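You operate a simulated robot arm through the tools that you are given. There is no shell and no other tool.

The job below is to be done with a simulated two-armed robot. You get a single attempt, and the scene is never put back.

Task
Sort the four stray bottles into the note trays by their labels. Set down upright: pomelo dropper bottle, fennel dropper bottle, copal dropper bottle, quince dropper bottle.

The check looks at the end state, three seconds after you hand in, the way a careful person would. Anything else that was tipped, shoved, dropped, spilled or broken makes it a failure.

Robot
Two 7-joint arms with two-finger parallel grippers on one trunk that stands fixed in place. Base frame: the origin is at the foot of the trunk, x ahead of it, y to its left, z up; the work surface is at about z = 95. Lengths are in cm, angles in rad, forces in N, time in s.
The left shoulder is at [8, 13.1, 94.7], the right one opposite. With the tool pointing down near the work surface each hand reaches from about 34 to 84 cm from the base axis, measured 20 degrees to its own side. Payload 1.57 kg a hand.
The TCP of each hand is the grasp point between the finger pads, 3 cm short of the fingertips. In the tool frame z runs along the fingers and y along their closing line. The gripper opens to 11 cm. The fingers are 2.4 cm wide and 1.2 cm thick; the gripper's body (4.8 by 11.2 cm) begins 7.8 cm behind the TCP.
Orientation is told as [roll, pitch, yaw] about the base's x, y, z axes, in that order, counted from this pose: with the fingers straight down and closing along the base's y, the tool's x points along the base's -x, its y along +y and its z along -z.

Tools
- The arms move only by the tool servo_tool. It takes "left_rows", "right_rows" or both (then of equal length, played together; a hand with none holds still); each is a list of rows, each an object of numbers (a shift or turn left out is 0, a gripper value left out holds the last): "tx", "ty", "tz": the shift along the tool's x, y, z in units of 50 mm (1.0 is 50 mm); "wx", "wy", "wz": the turn, a rotation vector about the tool's x, y, z in units of 5 degrees (1.0 is 5 degrees); "claw": the gripper command, from -1 (fully open) to 1 (shut), values between in proportion. In form: [{"tx": .., "ty": .., "tz": .., "wx": .., "wy": .., "wz": .., "claw": ..}, ...]. A call has 1 to 20 rows; each row shifts and turns the commanded pose from where the row before left it, along the tool's axes as they then stand. A call with a number of a shift or a turn outside -1 to 1 is refused whole. Rows are played at 5 a second. More than 5 cm and 0.15 rad between two rows, or a gripper value outside its range, and nothing of the call is played. Where a pose cannot be reached the arm comes as near as it can. A force on the tool above 90 N (or 10 N above the force at the start of the call, whichever is more), or a blocked arm, ends the call early, and 0.2 s more pass. Each finger travels about 10.8 cm/s and halts on what it meets, pressing with about 29 N; the grip force reading is that of the motor and also rises with nothing between the fingers. The clock runs only during rows and for 0.2 s after the last one: add rows that do not move to give the fingers time. The reply holds the time, the measured pose of the TCP, the force on the tool along the base axes, the opening and the grip force, in the units named above and with some noise, with the torque about the TCP (base axes, N m) and any sound that the robot's microphone picked up.
- Cameras (640 x 400 px; columns grow to the right, rows downward): "scene" is now at [-5.99, -0.04, 142.61]; the picture's right is [0.21, -0.98, 0.00], its down [-0.46, -0.10, -0.88] and it looks along [0.86, 0.18, -0.47] (base axes); focal length 322 px, centre (320, 200). "left" rides on the left gripper at [7, -1.6, -14.1] in its tool frame; the picture's right is [0.23, 0.97, 0.00], its down [-0.86, 0.20, -0.48] and it looks along [-0.47, 0.11, 0.88] (tool axes); focal length 222 px, centre (320, 200). "right" rides on the right gripper at [7, 1.6, -14.1] in its tool frame; the picture's right is [-0.23, 0.97, 0.00], its down [-0.86, -0.20, -0.48] and it looks along [-0.47, -0.11, 0.88] (tool axes); focal length 222 px, centre (320, 200). There is no depth. A picture from a camera that has moved, and an enlarged one, comes with that camera's place and axes in the base frame and with its lens. The place of the scene camera against the robot may be out by one fixed shift of up to 2.5 cm in any direction.
- get_image(camera): a new picture of that camera. The clock stands still meanwhile.
- aim_head(pan, tilt): turns the head with the scene camera to pan (to the left, within 1.902 rad either way) and tilt (down, from -0.506 to 1.204), counted from straight ahead of the robot. It gives what a move gives.
- zoom(camera, box): a new picture of the part [left, top, right, bottom] of that camera's present view, enlarged. The clock stands still meanwhile.
- finish_job(): hands the job in; it is judged then, once.

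Places have to be worked out from the pictures, the camera data and where the tool is seen. Open the grippers and draw the arms clear of the work before you hand the job in, unless the task says otherwise.

The tools are called after ">>>" as a command line: name --argument value ..., lists and objects as JSON in quotes. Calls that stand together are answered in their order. servo_tool: Moves the arms, as the interface text tells. Its arguments: {"type":"object","properties":{"left_rows":{"type":"array"},"right_rows":{"type":"array"}},"required":[]} The other tools are called the same way: aim_head (pan, tilt) turns the head that bears the scene camera; get_image (camera) takes a picture; zoom (camera, box) takes an enlarged picture of a part of a camera's view; finish_job () hands the job in.

At the start:

```text
time: 0.0
left_position: [34.56, 37.84, 123.18]
left_ee_rot: [0.001, -0.001, 0.001]
left_wrist_force: [0.5, -0.1, -0.9]
left_wrist_torque: [0.02, 0.03, 0.01]
left_width: 10.96
left_grip_force: 0.0
right_position: [51.15, 1.28, 121.05]
right_ee_rot: [0.0, 0.0, -0.001]
right_wrist_force: [0.3, 0.1, 0.0]
right_wrist_torque: [-0.04, -0.01, -0.02]
right_width: 11.01
right_grip_force: 0.0
head pan, tilt: [0.206, 0.492]
```

scene: 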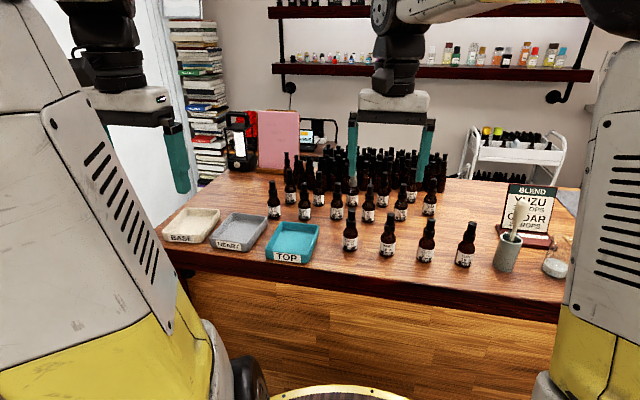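
right: 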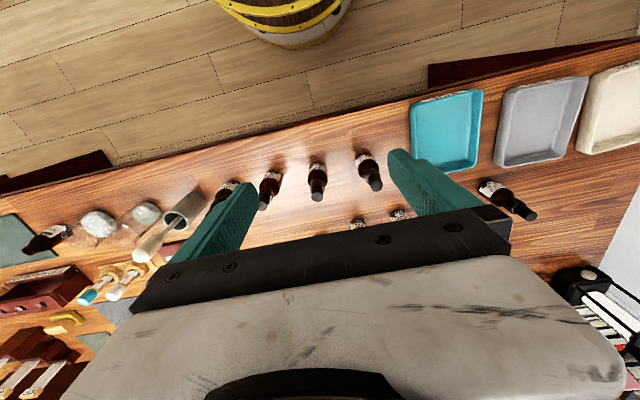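
left: 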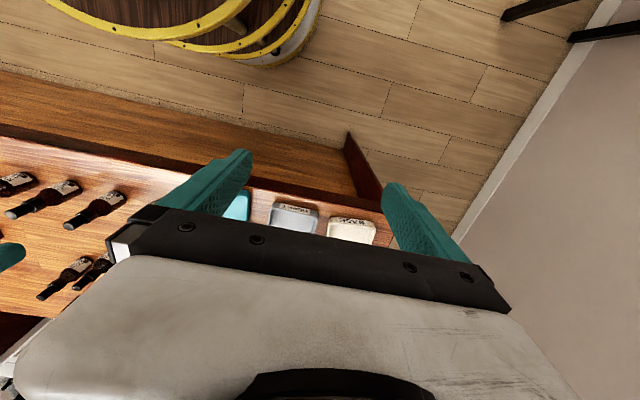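

The front row shows four bottles near the trays marked BASE, HEART and TOP. I'll zoom in to read their labels and the sign.

>>> zoom --camera "scene" --box '[330, 200, 490, 300]'

>>> zoom --camera "scene" --box '[470, 170, 600, 290]'

>>> zoom --camera "scene" --box '[150, 190, 330, 290]'

>>> zoom --camera "scene" --box '[260, 140, 450, 240]'

```text
4.00 times, centred on (410, 250) of scene
camera zoom: at [-5.99, -0.04, 142.61], right [0.21, -0.98, 0.0], down [-0.46, -0.1, -0.88], along [0.86, 0.18, -0.47], focal length 1289 px, centre (-40, 0)
```

zoom: 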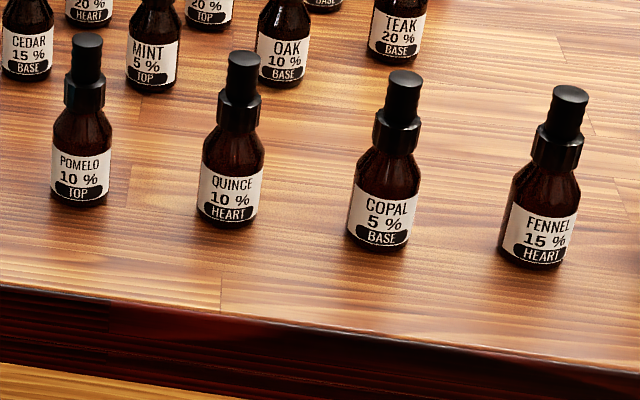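

```text
3.33 times, centred on (535, 230) of scene
camera zoom: at [-5.99, -0.04, 142.61], right [0.21, -0.98, 0.0], down [-0.46, -0.1, -0.88], along [0.86, 0.18, -0.47], focal length 1074 px, centre (-397, 100)
```

zoom: 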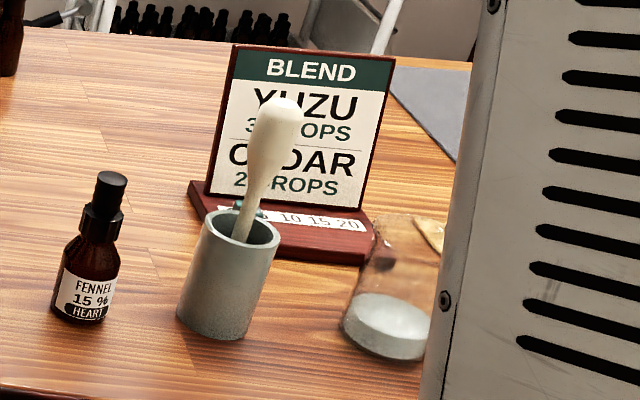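

```text
3.56 times, centred on (240, 240) of scene
camera zoom: at [-5.99, -0.04, 142.61], right [0.21, -0.98, 0.0], down [-0.46, -0.1, -0.88], along [0.86, 0.18, -0.47], focal length 1146 px, centre (604, 58)
```

zoom: 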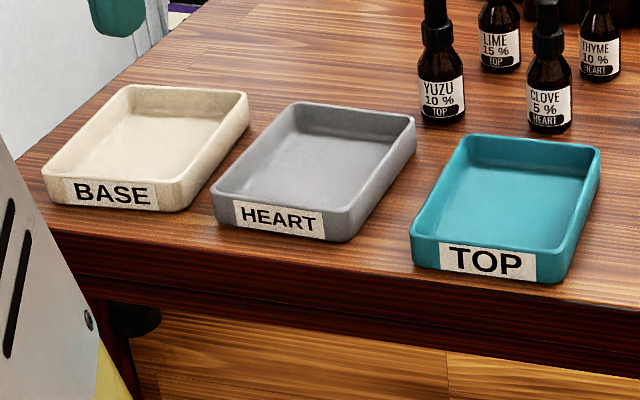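

```text
3.37 times, centred on (355, 190) of scene
camera zoom: at [-5.99, -0.04, 142.61], right [0.21, -0.98, 0.0], down [-0.46, -0.1, -0.88], along [0.86, 0.18, -0.47], focal length 1086 px, centre (202, 234)
```

zoom: 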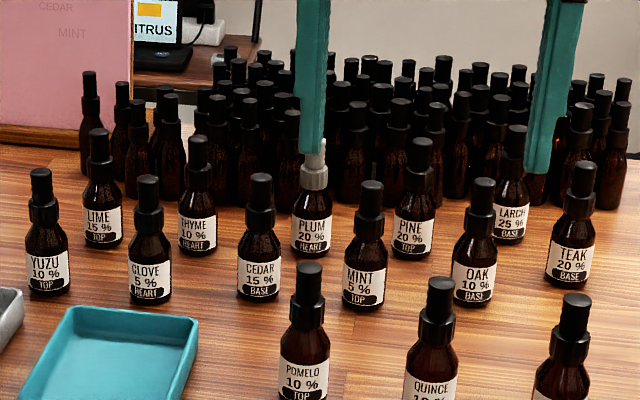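

The labels read POMELO = TOP, QUINCE = HEART, COPAL = BASE and FENNEL = HEART. The right hand hangs over the front row, so first I'll move it up and well off to the right.

>>> servo_tool --right_rows '[{"tz": -0.4, "tx": 0.2}, {"ty": -0.8, "tx": 0.25, "tz": -0.2}, {"ty": -0.8, "tx": 0.25, "tz": -0.2}, {"ty": -0.8, "tx": 0.25}, {"ty": -0.8, "tx": 0.25}, {"ty": -0.8, "tx": 0.25}, {"ty": -0.8, "tx": 0.25}, {"ty": -0.8, "tx": 0.25}, {"ty": -0.8, "tx": 0.25}, {"ty": -0.8, "tx": 0.25}, {"ty": -0.6}, {}]'

```text
time: 2.6
left_position: [34.49, 37.75, 123.19]
left_ee_rot: [0.0, 0.0, -0.001]
left_wrist_force: [0.2, 0.2, 0.5]
left_wrist_torque: [0.0, -0.02, -0.03]
left_width: 11.0
left_grip_force: 0.1
right_position: [39.03, -37.42, 125.26]
right_ee_rot: [0.0, 0.0, 0.0]
right_wrist_force: [0.2, -0.4, 0.5]
right_wrist_torque: [0.0, -0.02, -0.04]
right_width: 11.02
right_grip_force: 0.1
head pan, tilt: [0.206, 0.492]
```

The right arm is now clear. Next I bring the left hand over the front row, still high, to locate the bottles with its own camera.

>>> servo_tool --left_rows '[{"tx": -0.38, "ty": -0.8}, {"tx": -0.38, "ty": -0.8}, {"tx": -0.38, "ty": -0.8}, {"tx": -0.38, "ty": -0.8}, {"tx": -0.38, "ty": -0.8}, {"tx": -0.38, "ty": -0.8}, {"tx": -0.38, "ty": -0.8}, {"tx": -0.38, "ty": -0.7}, {}, {}]'

>>> get_image --camera "left"

>>> get_image --camera "scene"

```text
time: 4.8
left_position: [49.89, 6.55, 123.15]
left_ee_rot: [0.0, -0.002, 0.001]
left_wrist_force: [-0.1, 0.2, -0.4]
left_wrist_torque: [-0.01, -0.02, 0.05]
left_width: 11.0
left_grip_force: 0.1
right_position: [39.02, -37.36, 125.35]
right_ee_rot: [-0.001, 0.001, 0.0]
right_wrist_force: [-0.1, 0.7, -0.4]
right_wrist_torque: [-0.02, 0.0, -0.01]
right_width: 10.97
right_grip_force: 0.0
head pan, tilt: [0.206, 0.492]
```

```text
taken
camera left: at [42.85, 4.85, 137.26], right [-0.23, 0.97, 0.0], down [0.86, 0.2, 0.48], along [0.47, 0.11, -0.88], focal length 222 px, centre (320, 200)
```

left: 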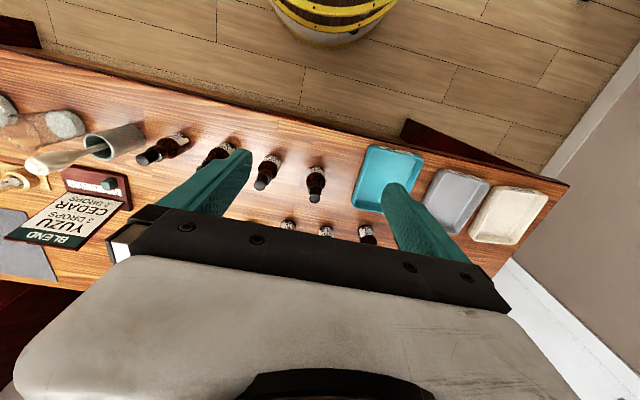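

```text
taken
```

scene: 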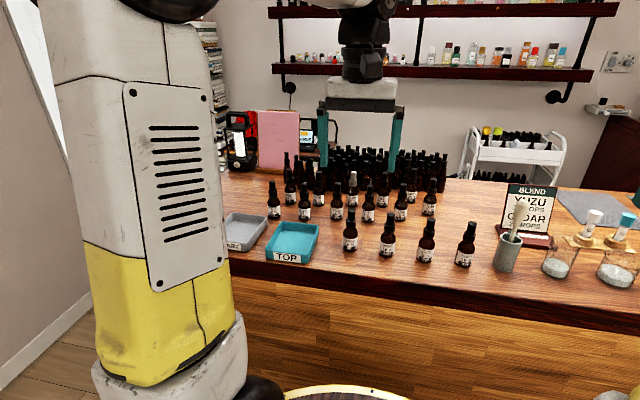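

I'll enlarge the left camera's view of the row and the trays for precise places.

>>> zoom --camera "left" --box '[240, 130, 368, 210]'

>>> zoom --camera "left" --box '[340, 130, 560, 270]'

>>> zoom --camera "left" --box '[120, 110, 280, 210]'

```text
5.00 times, centred on (304, 170) of left
camera zoom: at [42.85, 4.85, 137.26], right [-0.23, 0.97, 0.0], down [0.86, 0.2, 0.48], along [0.47, 0.11, -0.88], focal length 1111 px, centre (400, 350)
```

zoom: 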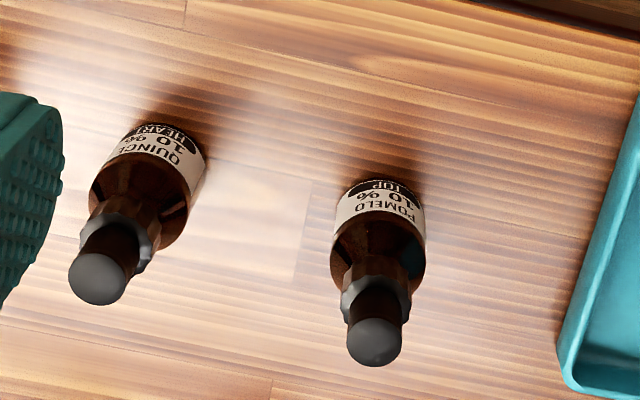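

```text
2.86 times, centred on (450, 200) of left
camera zoom: at [42.85, 4.85, 137.26], right [-0.23, 0.97, 0.0], down [0.86, 0.2, 0.48], along [0.47, 0.11, -0.88], focal length 635 px, centre (-51, 200)
```

zoom: 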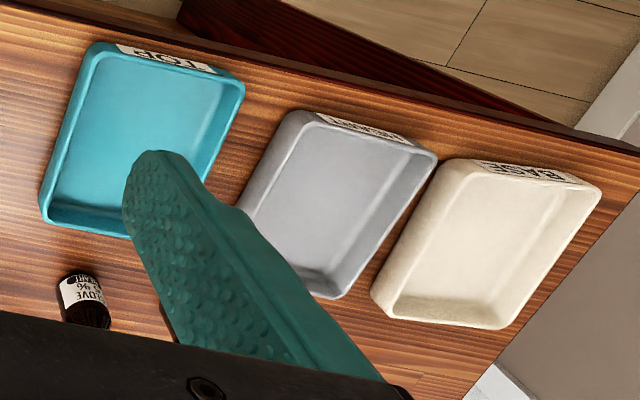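

```text
4.00 times, centred on (200, 160) of left
camera zoom: at [42.85, 4.85, 137.26], right [-0.23, 0.97, 0.0], down [0.86, 0.2, 0.48], along [0.47, 0.11, -0.88], focal length 888 px, centre (800, 360)
```

zoom: 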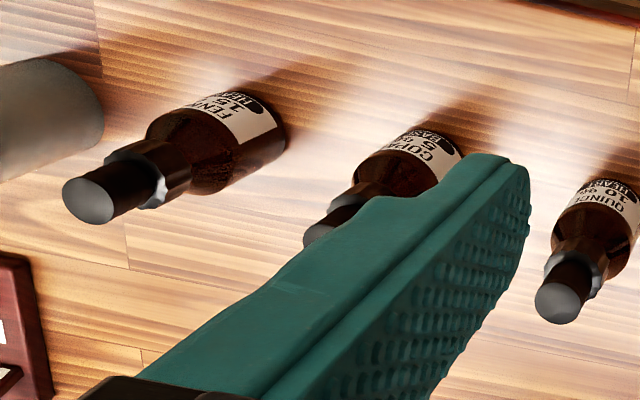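

The left camera puts pomelo at about (59.4, 7.8), quince (59.2, -1.0), copal (58.9, -9.5) and fennel (58.9, -18.1), with tops near z = 106. I narrow the gripper to about 7 cm and hover over pomelo.

>>> servo_tool --left_rows '[{"tx": -0.5, "ty": 0.06, "claw": -0.27}, {"tx": -0.5, "ty": 0.07, "tz": 0.25}, {"tx": -0.5, "ty": 0.07, "tz": 0.4}, {"tx": -0.4, "ty": 0.06, "tz": 0.4}, {}, {}]'

>>> get_image --camera "left"

>>> get_image --camera "scene"

```text
time: 6.2
left_position: [59.28, 7.74, 117.91]
left_ee_rot: [0.0, 0.0, -0.003]
left_wrist_force: [0.0, -0.4, 0.0]
left_wrist_torque: [0.0, -0.02, 0.02]
left_width: 6.98
left_grip_force: 0.0
right_position: [39.05, -37.4, 125.18]
right_ee_rot: [0.002, -0.001, 0.0]
right_wrist_force: [-0.3, -0.7, -0.4]
right_wrist_torque: [0.01, 0.01, -0.01]
right_width: 11.02
right_grip_force: 0.0
head pan, tilt: [0.206, 0.492]
```

```text
taken
camera left: at [52.26, 6.1, 132.05], right [-0.23, 0.97, 0.0], down [0.86, 0.2, 0.48], along [0.47, 0.11, -0.88], focal length 222 px, centre (320, 200)
```

left: 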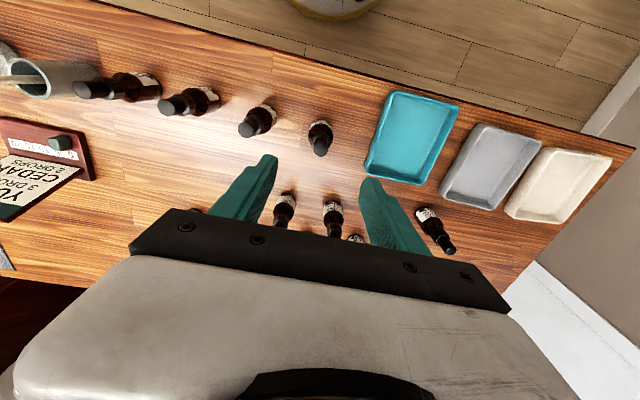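

```text
taken
```

scene: 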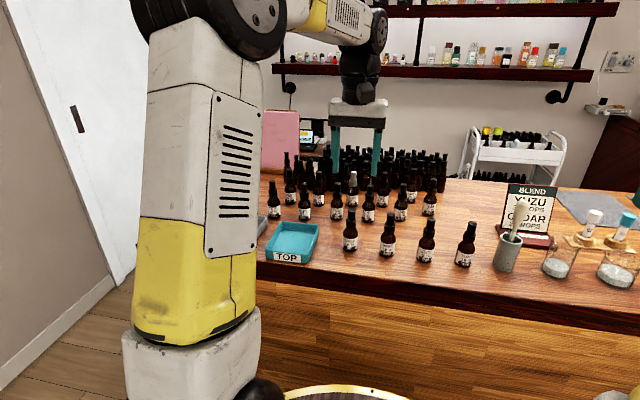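

The bottle appears where expected relative to the hand; I'll enlarge for a finer check before going down.

>>> zoom --camera "left" --box '[272, 100, 368, 160]'

>>> zoom --camera "scene" --box '[290, 90, 450, 190]'

>>> zoom --camera "left" --box '[350, 80, 510, 180]'

```text
6.67 times, centred on (320, 130) of left
camera zoom: at [52.26, 6.1, 132.05], right [-0.23, 0.97, 0.0], down [0.86, 0.2, 0.48], along [0.47, 0.11, -0.88], focal length 1481 px, centre (320, 667)
```

zoom: 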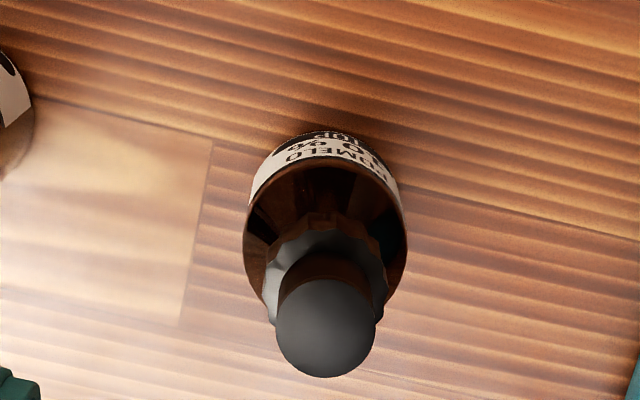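

```text
4.00 times, centred on (370, 140) of scene
camera zoom: at [-5.98, -0.05, 142.61], right [0.21, -0.98, 0.0], down [-0.46, -0.1, -0.88], along [0.86, 0.18, -0.47], focal length 1289 px, centre (120, 440)
```

zoom: 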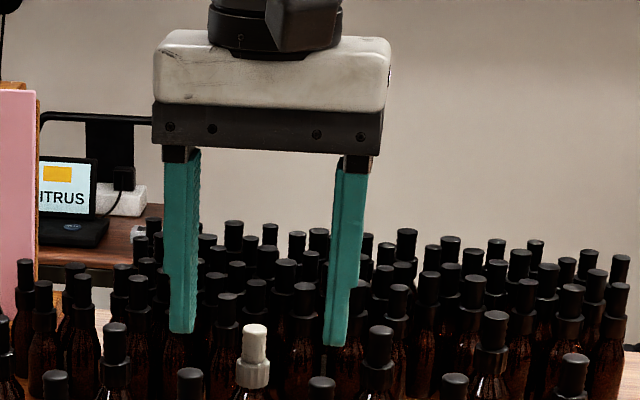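

```text
4.00 times, centred on (430, 130) of left
camera zoom: at [52.26, 6.1, 132.05], right [-0.23, 0.97, 0.0], down [0.86, 0.2, 0.48], along [0.47, 0.11, -0.88], focal length 888 px, centre (-120, 480)
```

zoom: 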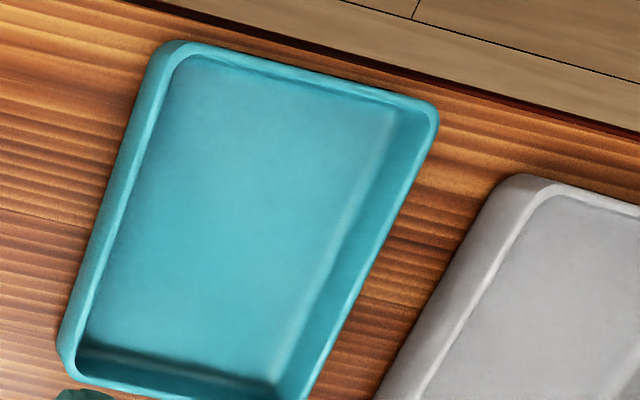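

Pomelo's axis is at about (59.4, 7.85), almost dead below the hand. I trim and go down to TCP z ≈ 100, with the fingers still open, then check.

>>> servo_tool --left_rows '[{"tx": -0.02, "ty": 0.02, "tz": 0.5}, {"tz": 0.5}, {"tz": 0.5}, {"tz": 0.5}, {"tz": 0.5}, {"tz": 0.4}, {"tz": 0.4}, {"tz": 0.28}, {}]'

>>> zoom --camera "scene" --box '[290, 170, 450, 270]'

>>> get_image --camera "left"

```text
time: 8.2
left_position: [59.36, 7.76, 100.03]
left_ee_rot: [0.0, 0.001, 0.0]
left_wrist_force: [0.2, -0.3, -0.6]
left_wrist_torque: [-0.01, 0.0, 0.01]
left_width: 6.96
left_grip_force: 0.0
right_position: [39.08, -37.53, 125.33]
right_ee_rot: [0.0, 0.001, -0.001]
right_wrist_force: [-0.2, -0.5, -0.1]
right_wrist_torque: [0.02, -0.01, 0.02]
right_width: 10.99
right_grip_force: 0.0
head pan, tilt: [0.206, 0.492]
```

```text
4.00 times, centred on (370, 220) of scene
camera zoom: at [-5.98, -0.05, 142.61], right [0.21, -0.98, 0.0], down [-0.46, -0.1, -0.88], along [0.86, 0.18, -0.47], focal length 1289 px, centre (120, 120)
```

zoom: 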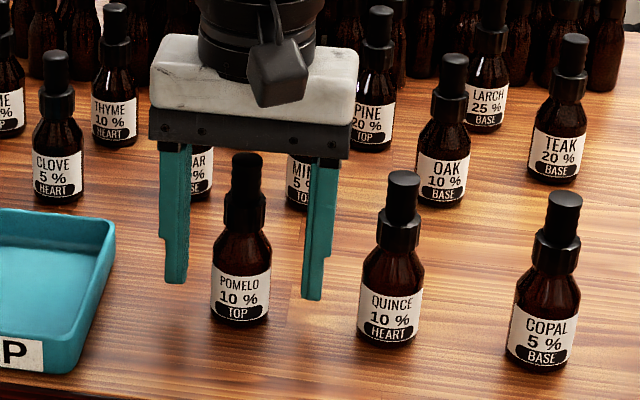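

```text
taken
camera left: at [52.4, 6.09, 114.11], right [-0.23, 0.97, 0.0], down [0.86, 0.2, 0.48], along [0.47, 0.11, -0.88], focal length 222 px, centre (320, 200)
```

left: 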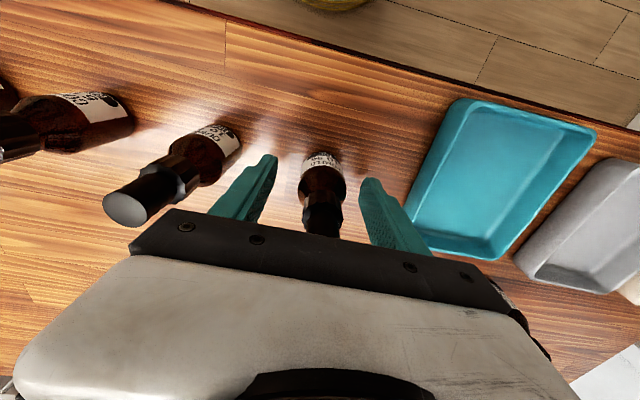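

The bottle sits centred between the fingers with the palm clear of its cap. I close the gripper and give it time.

>>> servo_tool --left_rows '[{"claw": 0.2}, {"claw": 0.5}, {"claw": 1}, {}, {}]'

>>> zoom --camera "scene" --box '[290, 170, 450, 270]'

```text
time: 9.4
left_position: [59.34, 7.77, 99.87]
left_ee_rot: [0.0, 0.001, -0.001]
left_wrist_force: [0.1, -0.5, 0.5]
left_wrist_torque: [-0.01, -0.01, -0.02]
left_width: 3.51
left_grip_force: 28.7
right_position: [39.08, -37.36, 125.36]
right_ee_rot: [0.001, -0.001, 0.001]
right_wrist_force: [0.4, 0.3, 0.0]
right_wrist_torque: [-0.02, 0.04, 0.01]
right_width: 11.0
right_grip_force: 0.1
head pan, tilt: [0.206, 0.492]
```

```text
4.00 times, centred on (370, 220) of scene
camera zoom: at [-5.98, -0.05, 142.61], right [0.21, -0.98, 0.0], down [-0.46, -0.1, -0.88], along [0.86, 0.18, -0.47], focal length 1289 px, centre (120, 120)
```

zoom: 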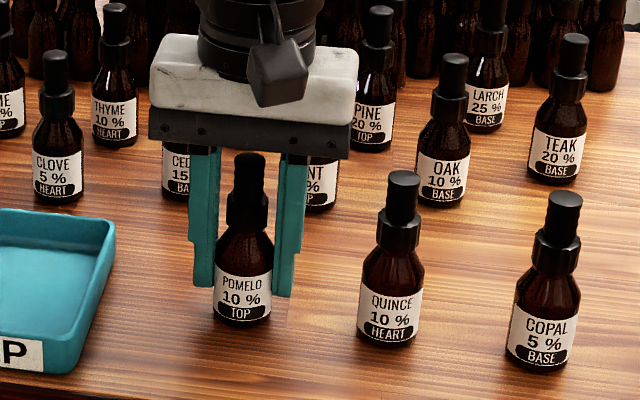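

The grip holds at 3.5 cm width. I lift 8 cm and carry pomelo over the TOP tray, whose centre I judge at about (57.2, 21.1).

>>> servo_tool --left_rows '[{"tz": -0.2}, {"tz": -0.4}, {"tz": -0.5}, {"tz": -0.5}, {"ty": 0.3, "tx": 0.06}, {"ty": 0.5, "tx": 0.08}, {"ty": 0.5, "tx": 0.08}, {"ty": 0.5, "tx": 0.08}, {"ty": 0.5, "tx": 0.08}, {"ty": 0.36, "tx": 0.06}, {}, {}]'

>>> get_image --camera "left"

>>> get_image --camera "scene"

```text
time: 12.0
left_position: [56.98, 20.91, 108.12]
left_ee_rot: [0.001, 0.0, 0.0]
left_wrist_force: [0.0, 0.9, -1.2]
left_wrist_torque: [-0.02, 0.0, 0.02]
left_width: 3.51
left_grip_force: 29.4
right_position: [39.07, -37.47, 125.32]
right_ee_rot: [-0.001, 0.001, 0.002]
right_wrist_force: [1.0, 0.7, 0.6]
right_wrist_torque: [-0.01, 0.0, 0.0]
right_width: 11.0
right_grip_force: 0.1
head pan, tilt: [0.206, 0.492]
```

```text
taken
camera left: at [50.07, 19.43, 122.12], right [-0.23, 0.97, 0.0], down [0.86, 0.2, 0.48], along [0.47, 0.11, -0.88], focal length 222 px, centre (320, 200)
```

left: 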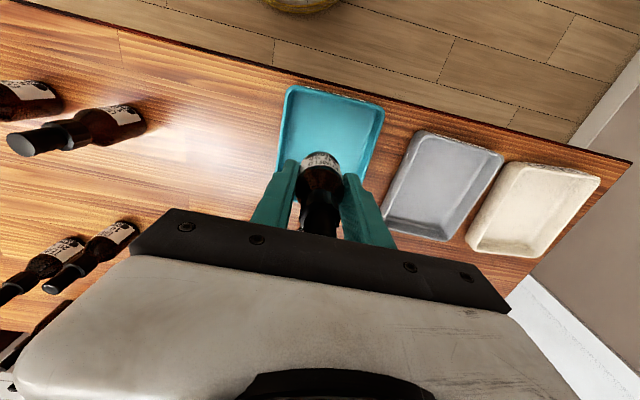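

```text
taken
```

scene: 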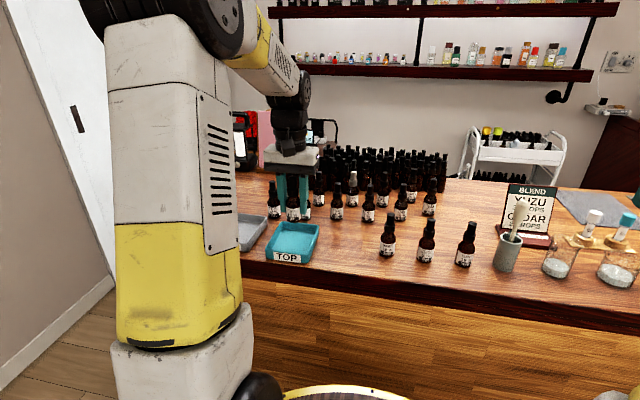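

Pomelo is over the tray's middle. I lower to about 1 cm above table level, then will continue in small steps watching the force.

>>> servo_tool --left_rows '[{"tz": 0.4, "ty": 0.05}, {"tz": 0.4}, {"tz": 0.3}, {"tz": 0.2}, {"tz": 0.1}, {}]'

>>> zoom --camera "scene" --box '[230, 170, 358, 270]'

>>> zoom --camera "left" --box '[240, 60, 400, 260]'

```text
time: 13.4
left_position: [56.99, 21.17, 100.69]
left_ee_rot: [-0.001, 0.001, 0.001]
left_wrist_force: [0.4, 0.2, -1.2]
left_wrist_torque: [0.01, 0.02, -0.01]
left_width: 3.48
left_grip_force: 29.2
right_position: [39.27, -37.52, 125.27]
right_ee_rot: [-0.001, 0.0, 0.0]
right_wrist_force: [-0.4, -0.6, 0.3]
right_wrist_torque: [-0.03, 0.02, 0.0]
right_width: 11.02
right_grip_force: 0.0
head pan, tilt: [0.206, 0.492]
```

```text
4.00 times, centred on (294, 220) of scene
camera zoom: at [-5.98, -0.05, 142.61], right [0.21, -0.98, 0.0], down [-0.46, -0.1, -0.88], along [0.86, 0.18, -0.47], focal length 1289 px, centre (424, 120)
```

zoom: 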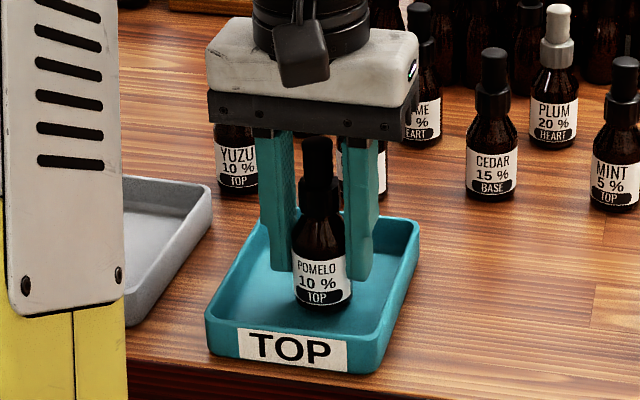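

```text
2.00 times, centred on (320, 160) of left
camera zoom: at [50.02, 19.52, 114.98], right [-0.23, 0.97, 0.0], down [0.86, 0.2, 0.48], along [0.47, 0.11, -0.88], focal length 444 px, centre (320, 280)
```

zoom: 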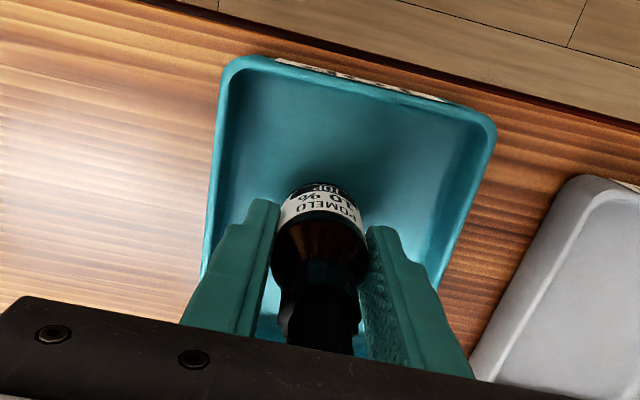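

The bottle hangs inside the tray, well centred. I step down gently, 0.15 cm at a time.

>>> servo_tool --left_rows '[{"tz": 0.03}, {}]'

```text
time: 14.0
left_position: [56.9, 21.18, 100.79]
left_ee_rot: [0.002, 0.002, -0.001]
left_wrist_force: [0.0, -0.4, -1.3]
left_wrist_torque: [-0.04, 0.03, 0.01]
left_width: 3.48
left_grip_force: 29.7
right_position: [39.14, -37.46, 125.33]
right_ee_rot: [0.001, 0.0, 0.0]
right_wrist_force: [0.2, 1.3, -0.1]
right_wrist_torque: [-0.01, -0.01, -0.02]
right_width: 11.03
right_grip_force: 0.3
head pan, tilt: [0.206, 0.492]
```

There's still only the bottle's weight on the wrist, so I keep going down.

>>> servo_tool --left_rows '[{"tz": 0.03}, {}]'

>>> servo_tool --left_rows '[{"tz": 0.02}, {}]'

```text
time: 14.6
left_position: [57.07, 21.26, 100.62]
left_ee_rot: [0.0, 0.0, 0.0]
left_wrist_force: [0.7, -0.6, -1.6]
left_wrist_torque: [0.01, -0.02, 0.01]
left_width: 3.49
left_grip_force: 29.1
right_position: [39.19, -37.39, 125.29]
right_ee_rot: [0.001, 0.001, 0.001]
right_wrist_force: [-0.3, 0.5, 0.5]
right_wrist_torque: [0.01, 0.03, 0.0]
right_width: 10.99
right_grip_force: 0.0
head pan, tilt: [0.206, 0.492]
```

```text
time: 15.2
left_position: [56.97, 21.29, 100.62]
left_ee_rot: [0.001, -0.001, 0.0]
left_wrist_force: [0.1, -1.0, -0.5]
left_wrist_torque: [-0.01, -0.03, 0.0]
left_width: 3.51
left_grip_force: 28.7
right_position: [39.09, -37.39, 125.27]
right_ee_rot: [-0.001, 0.0, 0.0]
right_wrist_force: [0.0, -0.4, -0.2]
right_wrist_torque: [-0.01, 0.02, -0.02]
right_width: 11.01
right_grip_force: 0.1
head pan, tilt: [0.206, 0.492]
```

No clear contact yet; I continue with small steps.

>>> servo_tool --left_rows '[{"tz": 0.02}, {}]'

>>> servo_tool --left_rows '[{"tz": 0.02}, {}]'

```text
time: 15.8
left_position: [57.06, 21.13, 100.56]
left_ee_rot: [0.0, 0.0, -0.001]
left_wrist_force: [0.0, -0.2, 0.1]
left_wrist_torque: [0.02, 0.02, -0.05]
left_width: 3.48
left_grip_force: 29.1
right_position: [39.16, -37.47, 125.37]
right_ee_rot: [-0.002, 0.0, -0.001]
right_wrist_force: [1.0, 0.5, -0.8]
right_wrist_torque: [0.0, 0.02, -0.03]
right_width: 10.99
right_grip_force: 0.1
head pan, tilt: [0.206, 0.492]
```

```text
time: 16.4
left_position: [57.14, 21.12, 100.57]
left_ee_rot: [0.0, -0.001, 0.0]
left_wrist_force: [-1.9, 0.6, 7.0]
left_wrist_torque: [0.09, 0.09, 0.04]
left_width: 3.5
left_grip_force: 29.1
right_position: [39.13, -37.35, 125.36]
right_ee_rot: [0.001, 0.002, 0.0]
right_wrist_force: [-0.4, -0.8, 0.5]
right_wrist_torque: [0.0, -0.02, 0.0]
right_width: 10.97
right_grip_force: 0.0
head pan, tilt: [0.206, 0.492]
```

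Force jumped to +7 N: the bottle is standing on the tray floor. I ease off slightly and open the fingers moderately to about 5 cm, so as not to touch the tray walls.

>>> servo_tool --left_rows '[{"tz": -0.008}, {"claw": 0.3}, {"claw": 0.2}, {"claw": 0.09}, {}]'

>>> zoom --camera "scene" --box '[230, 170, 358, 270]'

>>> zoom --camera "left" --box '[240, 60, 400, 260]'

```text
time: 17.6
left_position: [57.05, 21.12, 100.55]
left_ee_rot: [0.0, 0.0, -0.001]
left_wrist_force: [0.3, -0.2, -0.1]
left_wrist_torque: [0.0, 0.01, 0.05]
left_width: 5.02
left_grip_force: 0.0
right_position: [39.03, -37.36, 125.34]
right_ee_rot: [0.0, 0.0, 0.0]
right_wrist_force: [0.6, -0.4, -0.4]
right_wrist_torque: [0.0, 0.02, 0.0]
right_width: 11.01
right_grip_force: 0.1
head pan, tilt: [0.206, 0.492]
```

```text
4.00 times, centred on (294, 220) of scene
camera zoom: at [-5.98, -0.05, 142.61], right [0.21, -0.98, 0.0], down [-0.46, -0.1, -0.88], along [0.86, 0.18, -0.47], focal length 1289 px, centre (424, 120)
```

zoom: 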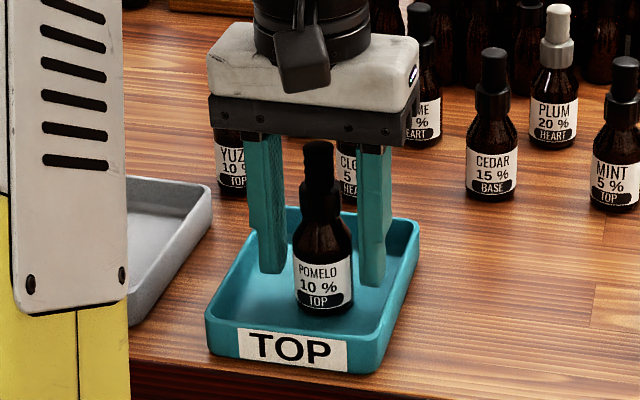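

```text
2.00 times, centred on (320, 160) of left
camera zoom: at [50.12, 19.5, 114.62], right [-0.23, 0.97, 0.0], down [0.86, 0.2, 0.48], along [0.47, 0.11, -0.88], focal length 444 px, centre (320, 280)
```

zoom: 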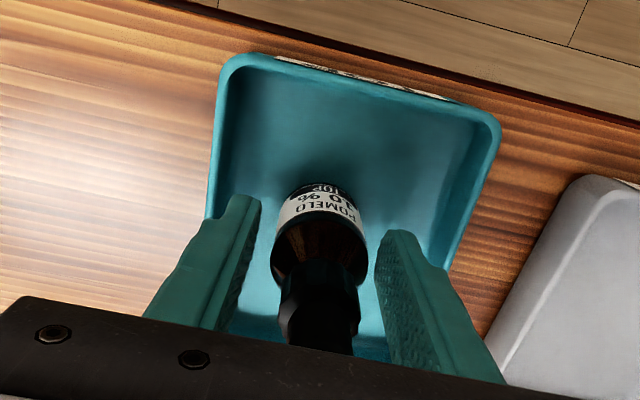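

Pomelo stands upright in TOP. I raise straight up, then go over to hover above quince at (59.2, -1.05).

>>> servo_tool --left_rows '[{"tz": -0.3}, {"tz": -0.5}, {"tz": -0.6}, {"tz": -0.7}, {"tz": -0.7}, {"tz": -0.7, "claw": -0.27}, {"ty": -0.5, "tx": -0.05}, {"ty": -0.7, "tx": -0.07}, {"ty": -0.7, "tx": -0.07}, {"ty": -0.7, "tx": -0.07}, {"ty": -0.7, "tx": -0.07}, {"ty": -0.7, "tx": -0.07}, {"ty": -0.44, "tx": -0.04}, {}, {}]'

>>> zoom --camera "left" --box '[272, 100, 368, 160]'

>>> get_image --camera "scene"

>>> get_image --camera "left"

```text
time: 20.8
left_position: [59.41, -1.17, 118.1]
left_ee_rot: [-0.001, 0.0, 0.001]
left_wrist_force: [-0.2, -0.2, -0.3]
left_wrist_torque: [0.0, 0.02, -0.01]
left_width: 6.99
left_grip_force: 0.1
right_position: [39.04, -37.48, 125.3]
right_ee_rot: [-0.001, 0.0, 0.0]
right_wrist_force: [-0.2, -0.3, 0.1]
right_wrist_torque: [-0.02, 0.01, -0.01]
right_width: 10.97
right_grip_force: 0.1
head pan, tilt: [0.206, 0.492]
```

```text
6.67 times, centred on (320, 130) of left
camera zoom: at [52.44, -2.72, 132.25], right [-0.23, 0.97, 0.0], down [0.86, 0.2, 0.48], along [0.47, 0.11, -0.88], focal length 1481 px, centre (320, 667)
```

zoom: 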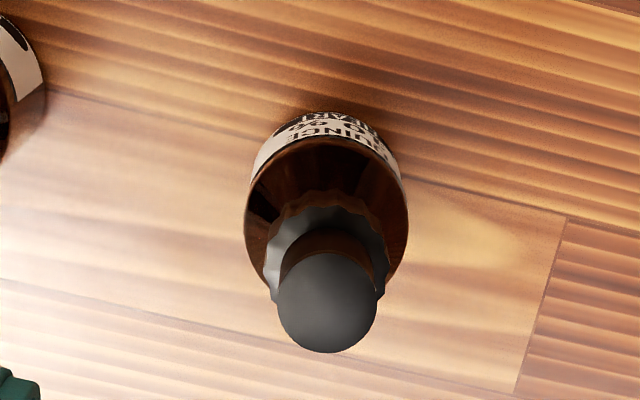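

```text
taken
```

scene: 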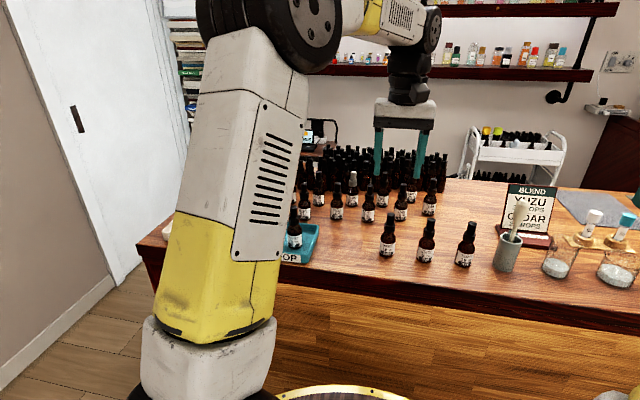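

```text
taken
camera left: at [52.44, -2.72, 132.25], right [-0.23, 0.97, 0.0], down [0.86, 0.2, 0.48], along [0.47, 0.11, -0.88], focal length 222 px, centre (320, 200)
```

left: 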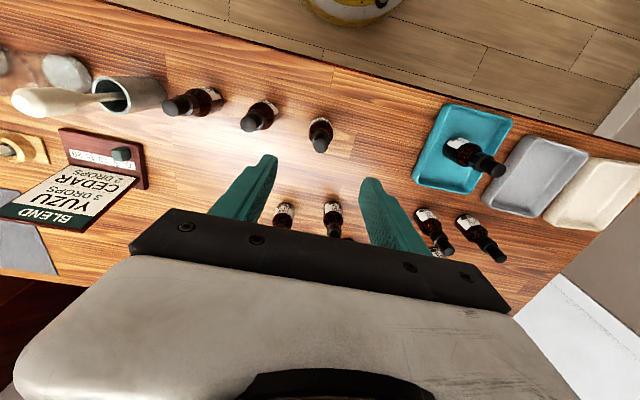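

Quince's axis works out at about (59.13, -1.03); the hand needs to shift a quarter centimetre back in x. I descend to TCP z ≈ 100.

>>> servo_tool --left_rows '[{"tx": 0.05, "ty": 0.015, "tz": 0.5}, {"tz": 0.5}, {"tz": 0.5}, {"tz": 0.5}, {"tz": 0.5}, {"tz": 0.4}, {"tz": 0.4}, {"tz": 0.29}, {}]'

>>> zoom --camera "scene" --box '[310, 170, 470, 270]'

>>> get_image --camera "left"

```text
time: 22.8
left_position: [59.03, -0.91, 100.13]
left_ee_rot: [0.0, -0.001, 0.001]
left_wrist_force: [-0.1, -0.1, -0.1]
left_wrist_torque: [-0.02, -0.01, -0.01]
left_width: 7.0
left_grip_force: 0.1
right_position: [39.1, -37.4, 125.39]
right_ee_rot: [0.0, -0.002, -0.001]
right_wrist_force: [-0.2, 0.2, -0.2]
right_wrist_torque: [0.02, -0.02, -0.04]
right_width: 11.01
right_grip_force: 0.1
head pan, tilt: [0.206, 0.492]
```

```text
4.00 times, centred on (390, 220) of scene
camera zoom: at [-5.99, -0.05, 142.61], right [0.21, -0.98, 0.0], down [-0.46, -0.1, -0.88], along [0.86, 0.18, -0.47], focal length 1289 px, centre (40, 120)
```

zoom: 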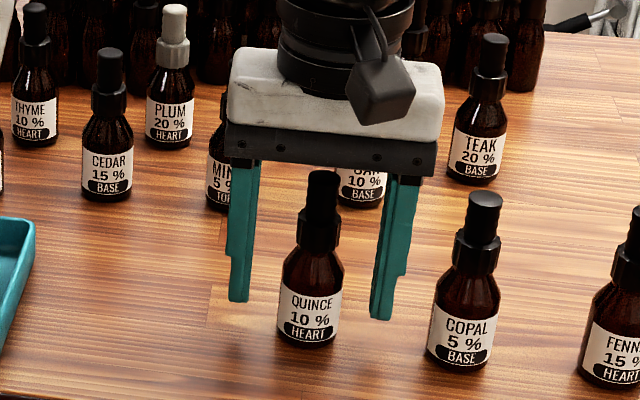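

```text
taken
camera left: at [52.15, -2.58, 114.22], right [-0.23, 0.97, 0.0], down [0.86, 0.2, 0.48], along [0.47, 0.11, -0.88], focal length 222 px, centre (320, 200)
```

left: 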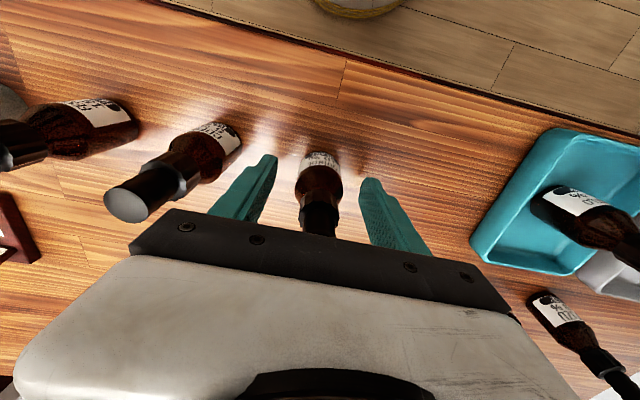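

Quince is centred between the fingers. I close, then lift 8 cm.

>>> servo_tool --left_rows '[{"claw": 0.2}, {"claw": 0.5}, {"claw": 1}, {}, {}, {"tz": -0.2}, {"tz": -0.4}, {"tz": -0.5}, {"tz": -0.5}, {}]'

>>> get_image --camera "scene"

```text
time: 25.0
left_position: [59.1, -0.83, 107.99]
left_ee_rot: [0.0, 0.0, -0.001]
left_wrist_force: [-0.4, 0.1, -1.1]
left_wrist_torque: [0.02, 0.04, 0.0]
left_width: 3.5
left_grip_force: 28.8
right_position: [39.05, -37.42, 125.39]
right_ee_rot: [-0.001, 0.0, 0.0]
right_wrist_force: [-0.2, -0.3, -0.2]
right_wrist_torque: [0.0, 0.01, -0.01]
right_width: 11.0
right_grip_force: 0.0
head pan, tilt: [0.206, 0.492]
```

```text
taken
```

scene: 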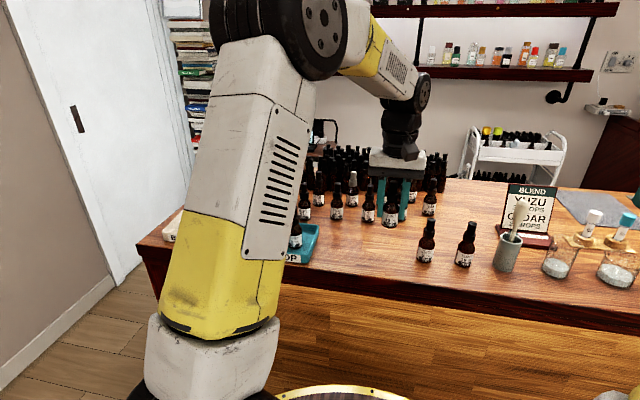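

Quince is lifted. I raise higher to pass over pomelo in the TOP tray, and carry it to above the HEART tray.

>>> servo_tool --left_rows '[{"tz": -0.5}, {"tz": -0.6}, {"tz": -0.5}, {"ty": 0.4, "tx": -0.02}, {"ty": 0.65, "tx": -0.04}, {"ty": 0.7, "tx": -0.05}, {"ty": 0.7, "tx": -0.05}, {"ty": 0.7, "tx": -0.05}, {"ty": 0.7, "tx": -0.05}, {"ty": 0.7, "tx": -0.05}, {"ty": 0.7, "tx": -0.05}, {"ty": 0.7, "tx": -0.05}, {"ty": 0.7, "tx": -0.05}, {"ty": 0.4, "tx": -0.04}, {"ty": 0.26, "tx": -0.02}, {}, {}]'

>>> get_image --camera "left"

>>> get_image --camera "scene"

```text
time: 28.6
left_position: [61.62, 35.86, 115.99]
left_ee_rot: [-0.001, 0.001, 0.001]
left_wrist_force: [0.4, 1.1, -1.4]
left_wrist_torque: [-0.04, 0.07, -0.02]
left_width: 3.49
left_grip_force: 29.1
right_position: [39.09, -37.45, 125.44]
right_ee_rot: [-0.001, 0.001, 0.001]
right_wrist_force: [0.2, -0.2, 0.1]
right_wrist_torque: [0.0, 0.0, -0.01]
right_width: 10.95
right_grip_force: 0.1
head pan, tilt: [0.206, 0.492]
```

```text
taken
camera left: at [54.66, 34.19, 130.07], right [-0.23, 0.97, 0.0], down [0.86, 0.2, 0.48], along [0.47, 0.11, -0.88], focal length 222 px, centre (320, 200)
```

left: 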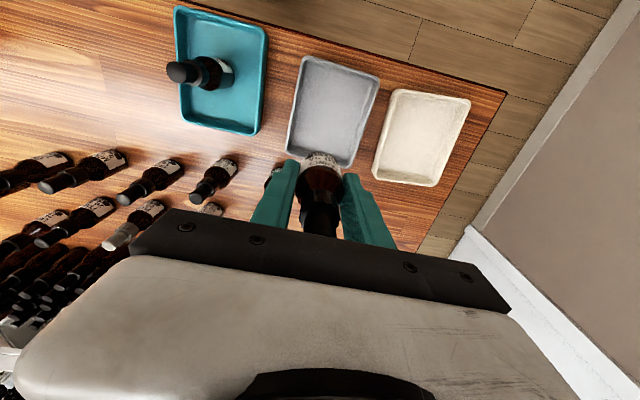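

```text
taken
```

scene: 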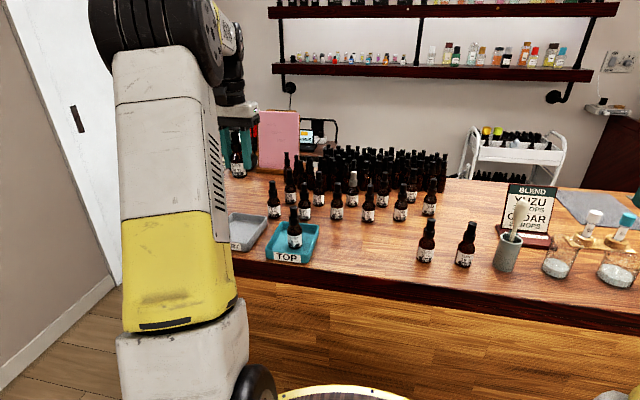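

I'll enlarge the HEART and BASE trays from this viewpoint to fix their corners.

>>> zoom --camera "left" --box '[270, 40, 490, 200]'

```text
2.50 times, centred on (380, 120) of left
camera zoom: at [54.66, 34.19, 130.07], right [-0.23, 0.97, 0.0], down [0.86, 0.2, 0.48], along [0.47, 0.11, -0.88], focal length 555 px, centre (170, 400)
```

zoom: 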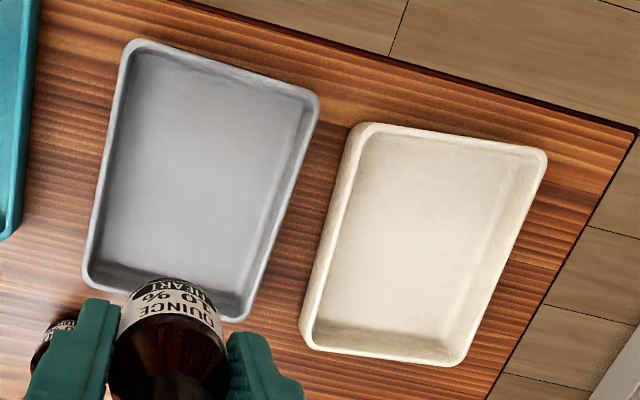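

HEART tray spans x 52.9–65.1, y 31.5–41.4. I aim quince at (61.7, 36.4), the far half, leaving room for fennel, and lower to just above the floor.

>>> servo_tool --left_rows '[{"ty": 0.1, "tz": 0.4}, {"tz": 0.5}, {"tz": 0.5}, {"tz": 0.5}, {"tz": 0.4}, {"tz": 0.4}, {"tz": 0.2}, {"tz": 0.1}, {}]'

>>> zoom --camera "left" --box '[220, 60, 420, 260]'

>>> zoom --camera "scene" --box '[200, 150, 328, 270]'

```text
time: 30.6
left_position: [61.73, 36.13, 101.1]
left_ee_rot: [0.0, -0.001, 0.001]
left_wrist_force: [-0.6, 0.3, -1.1]
left_wrist_torque: [0.0, 0.02, 0.02]
left_width: 3.49
left_grip_force: 28.4
right_position: [39.05, -37.56, 125.3]
right_ee_rot: [0.0, 0.0, -0.002]
right_wrist_force: [0.4, 0.4, 0.7]
right_wrist_torque: [0.01, 0.02, -0.02]
right_width: 11.01
right_grip_force: 0.0
head pan, tilt: [0.206, 0.492]
```

```text
2.00 times, centred on (320, 160) of left
camera zoom: at [54.77, 34.54, 115.17], right [-0.23, 0.97, 0.0], down [0.86, 0.2, 0.48], along [0.47, 0.11, -0.88], focal length 444 px, centre (320, 280)
```

zoom: 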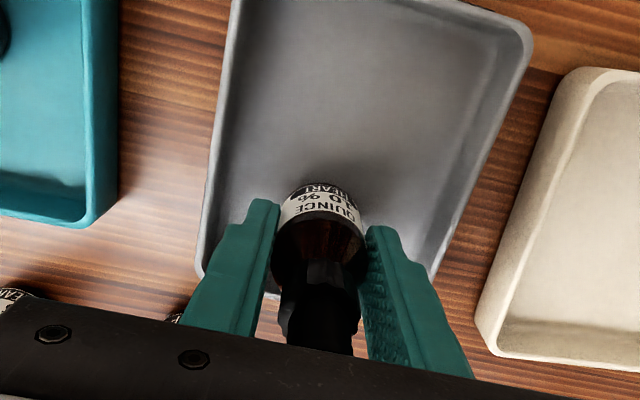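

```text
3.33 times, centred on (264, 210) of scene
camera zoom: at [-5.98, -0.05, 142.61], right [0.21, -0.98, 0.0], down [-0.46, -0.1, -0.88], along [0.86, 0.18, -0.47], focal length 1074 px, centre (507, 167)
```

zoom: 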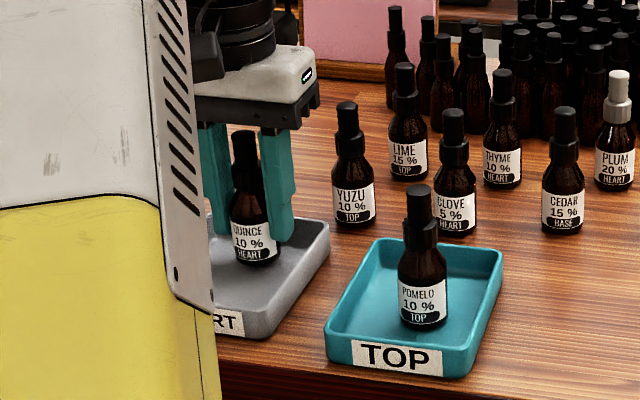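

Clearances look good; I nudge 0.2 cm toward the tray's middle line and step down.

>>> servo_tool --left_rows '[{"ty": 0.04, "tz": 0.04}, {}]'

>>> servo_tool --left_rows '[{"tz": 0.03}, {}]'

>>> servo_tool --left_rows '[{"tz": 0.02}, {}]'

```text
time: 31.2
left_position: [61.73, 36.25, 100.78]
left_ee_rot: [-0.001, 0.001, -0.002]
left_wrist_force: [-0.1, -0.1, -1.6]
left_wrist_torque: [-0.01, 0.01, 0.02]
left_width: 3.47
left_grip_force: 28.7
right_position: [39.17, -37.43, 125.37]
right_ee_rot: [0.001, 0.001, 0.0]
right_wrist_force: [-0.4, -0.3, 0.7]
right_wrist_torque: [-0.03, 0.0, -0.05]
right_width: 11.01
right_grip_force: 0.0
head pan, tilt: [0.206, 0.492]
```

```text
time: 31.8
left_position: [61.6, 36.37, 100.67]
left_ee_rot: [0.0, 0.001, 0.0]
left_wrist_force: [-0.5, 0.8, 0.0]
left_wrist_torque: [-0.02, 0.0, -0.01]
left_width: 3.46
left_grip_force: 29.6
right_position: [39.04, -37.36, 125.29]
right_ee_rot: [-0.001, 0.001, -0.001]
right_wrist_force: [0.1, -0.1, -0.4]
right_wrist_torque: [-0.02, -0.01, -0.01]
right_width: 10.97
right_grip_force: 0.0
head pan, tilt: [0.206, 0.492]
```

```text
time: 32.4
left_position: [61.64, 36.29, 100.67]
left_ee_rot: [-0.001, 0.0, 0.0]
left_wrist_force: [-0.7, 1.1, 7.1]
left_wrist_torque: [0.05, 0.07, 0.01]
left_width: 3.49
left_grip_force: 28.7
right_position: [39.0, -37.44, 125.36]
right_ee_rot: [-0.001, 0.001, 0.0]
right_wrist_force: [-0.2, -0.2, -1.0]
right_wrist_torque: [0.01, -0.02, 0.01]
right_width: 11.0
right_grip_force: 0.0
head pan, tilt: [0.206, 0.492]
```

Quince touches the floor (7 N). I ease off and open to 5 cm.

>>> servo_tool --left_rows '[{"tz": -0.008}, {"claw": 0.3}, {"claw": 0.2}, {"claw": 0.09}, {}]'

>>> zoom --camera "left" --box '[220, 60, 420, 260]'

>>> zoom --camera "scene" --box '[200, 150, 328, 270]'

```text
time: 33.6
left_position: [61.68, 36.27, 100.54]
left_ee_rot: [0.0, 0.0, -0.002]
left_wrist_force: [-0.8, 1.0, 0.2]
left_wrist_torque: [-0.01, -0.01, 0.0]
left_width: 4.98
left_grip_force: 0.1
right_position: [38.93, -37.48, 125.29]
right_ee_rot: [-0.001, -0.001, -0.001]
right_wrist_force: [-0.2, 0.3, -0.2]
right_wrist_torque: [0.01, -0.01, -0.01]
right_width: 10.98
right_grip_force: 0.0
head pan, tilt: [0.206, 0.492]
```

```text
2.00 times, centred on (320, 160) of left
camera zoom: at [54.75, 34.65, 114.73], right [-0.23, 0.97, 0.0], down [0.86, 0.2, 0.48], along [0.47, 0.11, -0.88], focal length 444 px, centre (320, 280)
```

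zoom: 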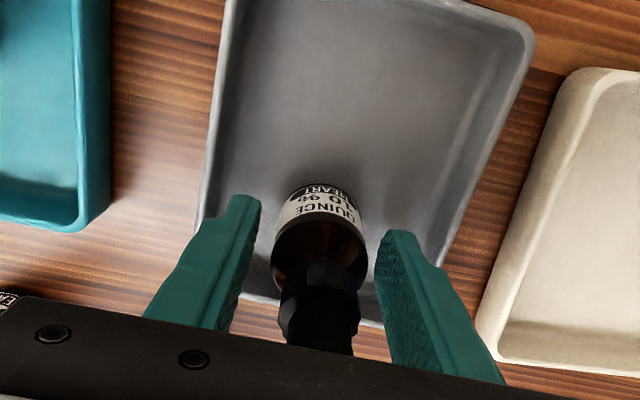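

```text
3.33 times, centred on (264, 210) of scene
camera zoom: at [-5.98, -0.05, 142.61], right [0.21, -0.98, 0.0], down [-0.46, -0.1, -0.88], along [0.86, 0.18, -0.47], focal length 1074 px, centre (507, 167)
```

zoom: 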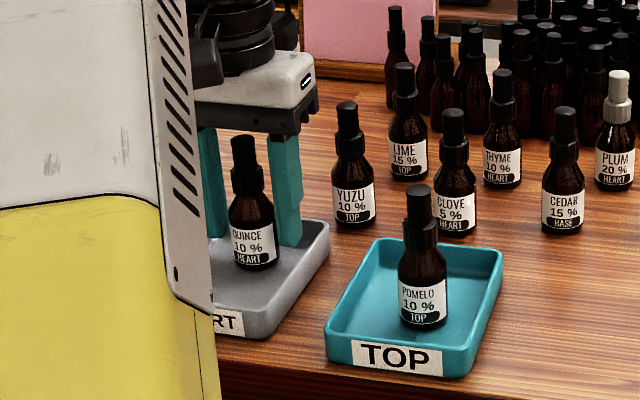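

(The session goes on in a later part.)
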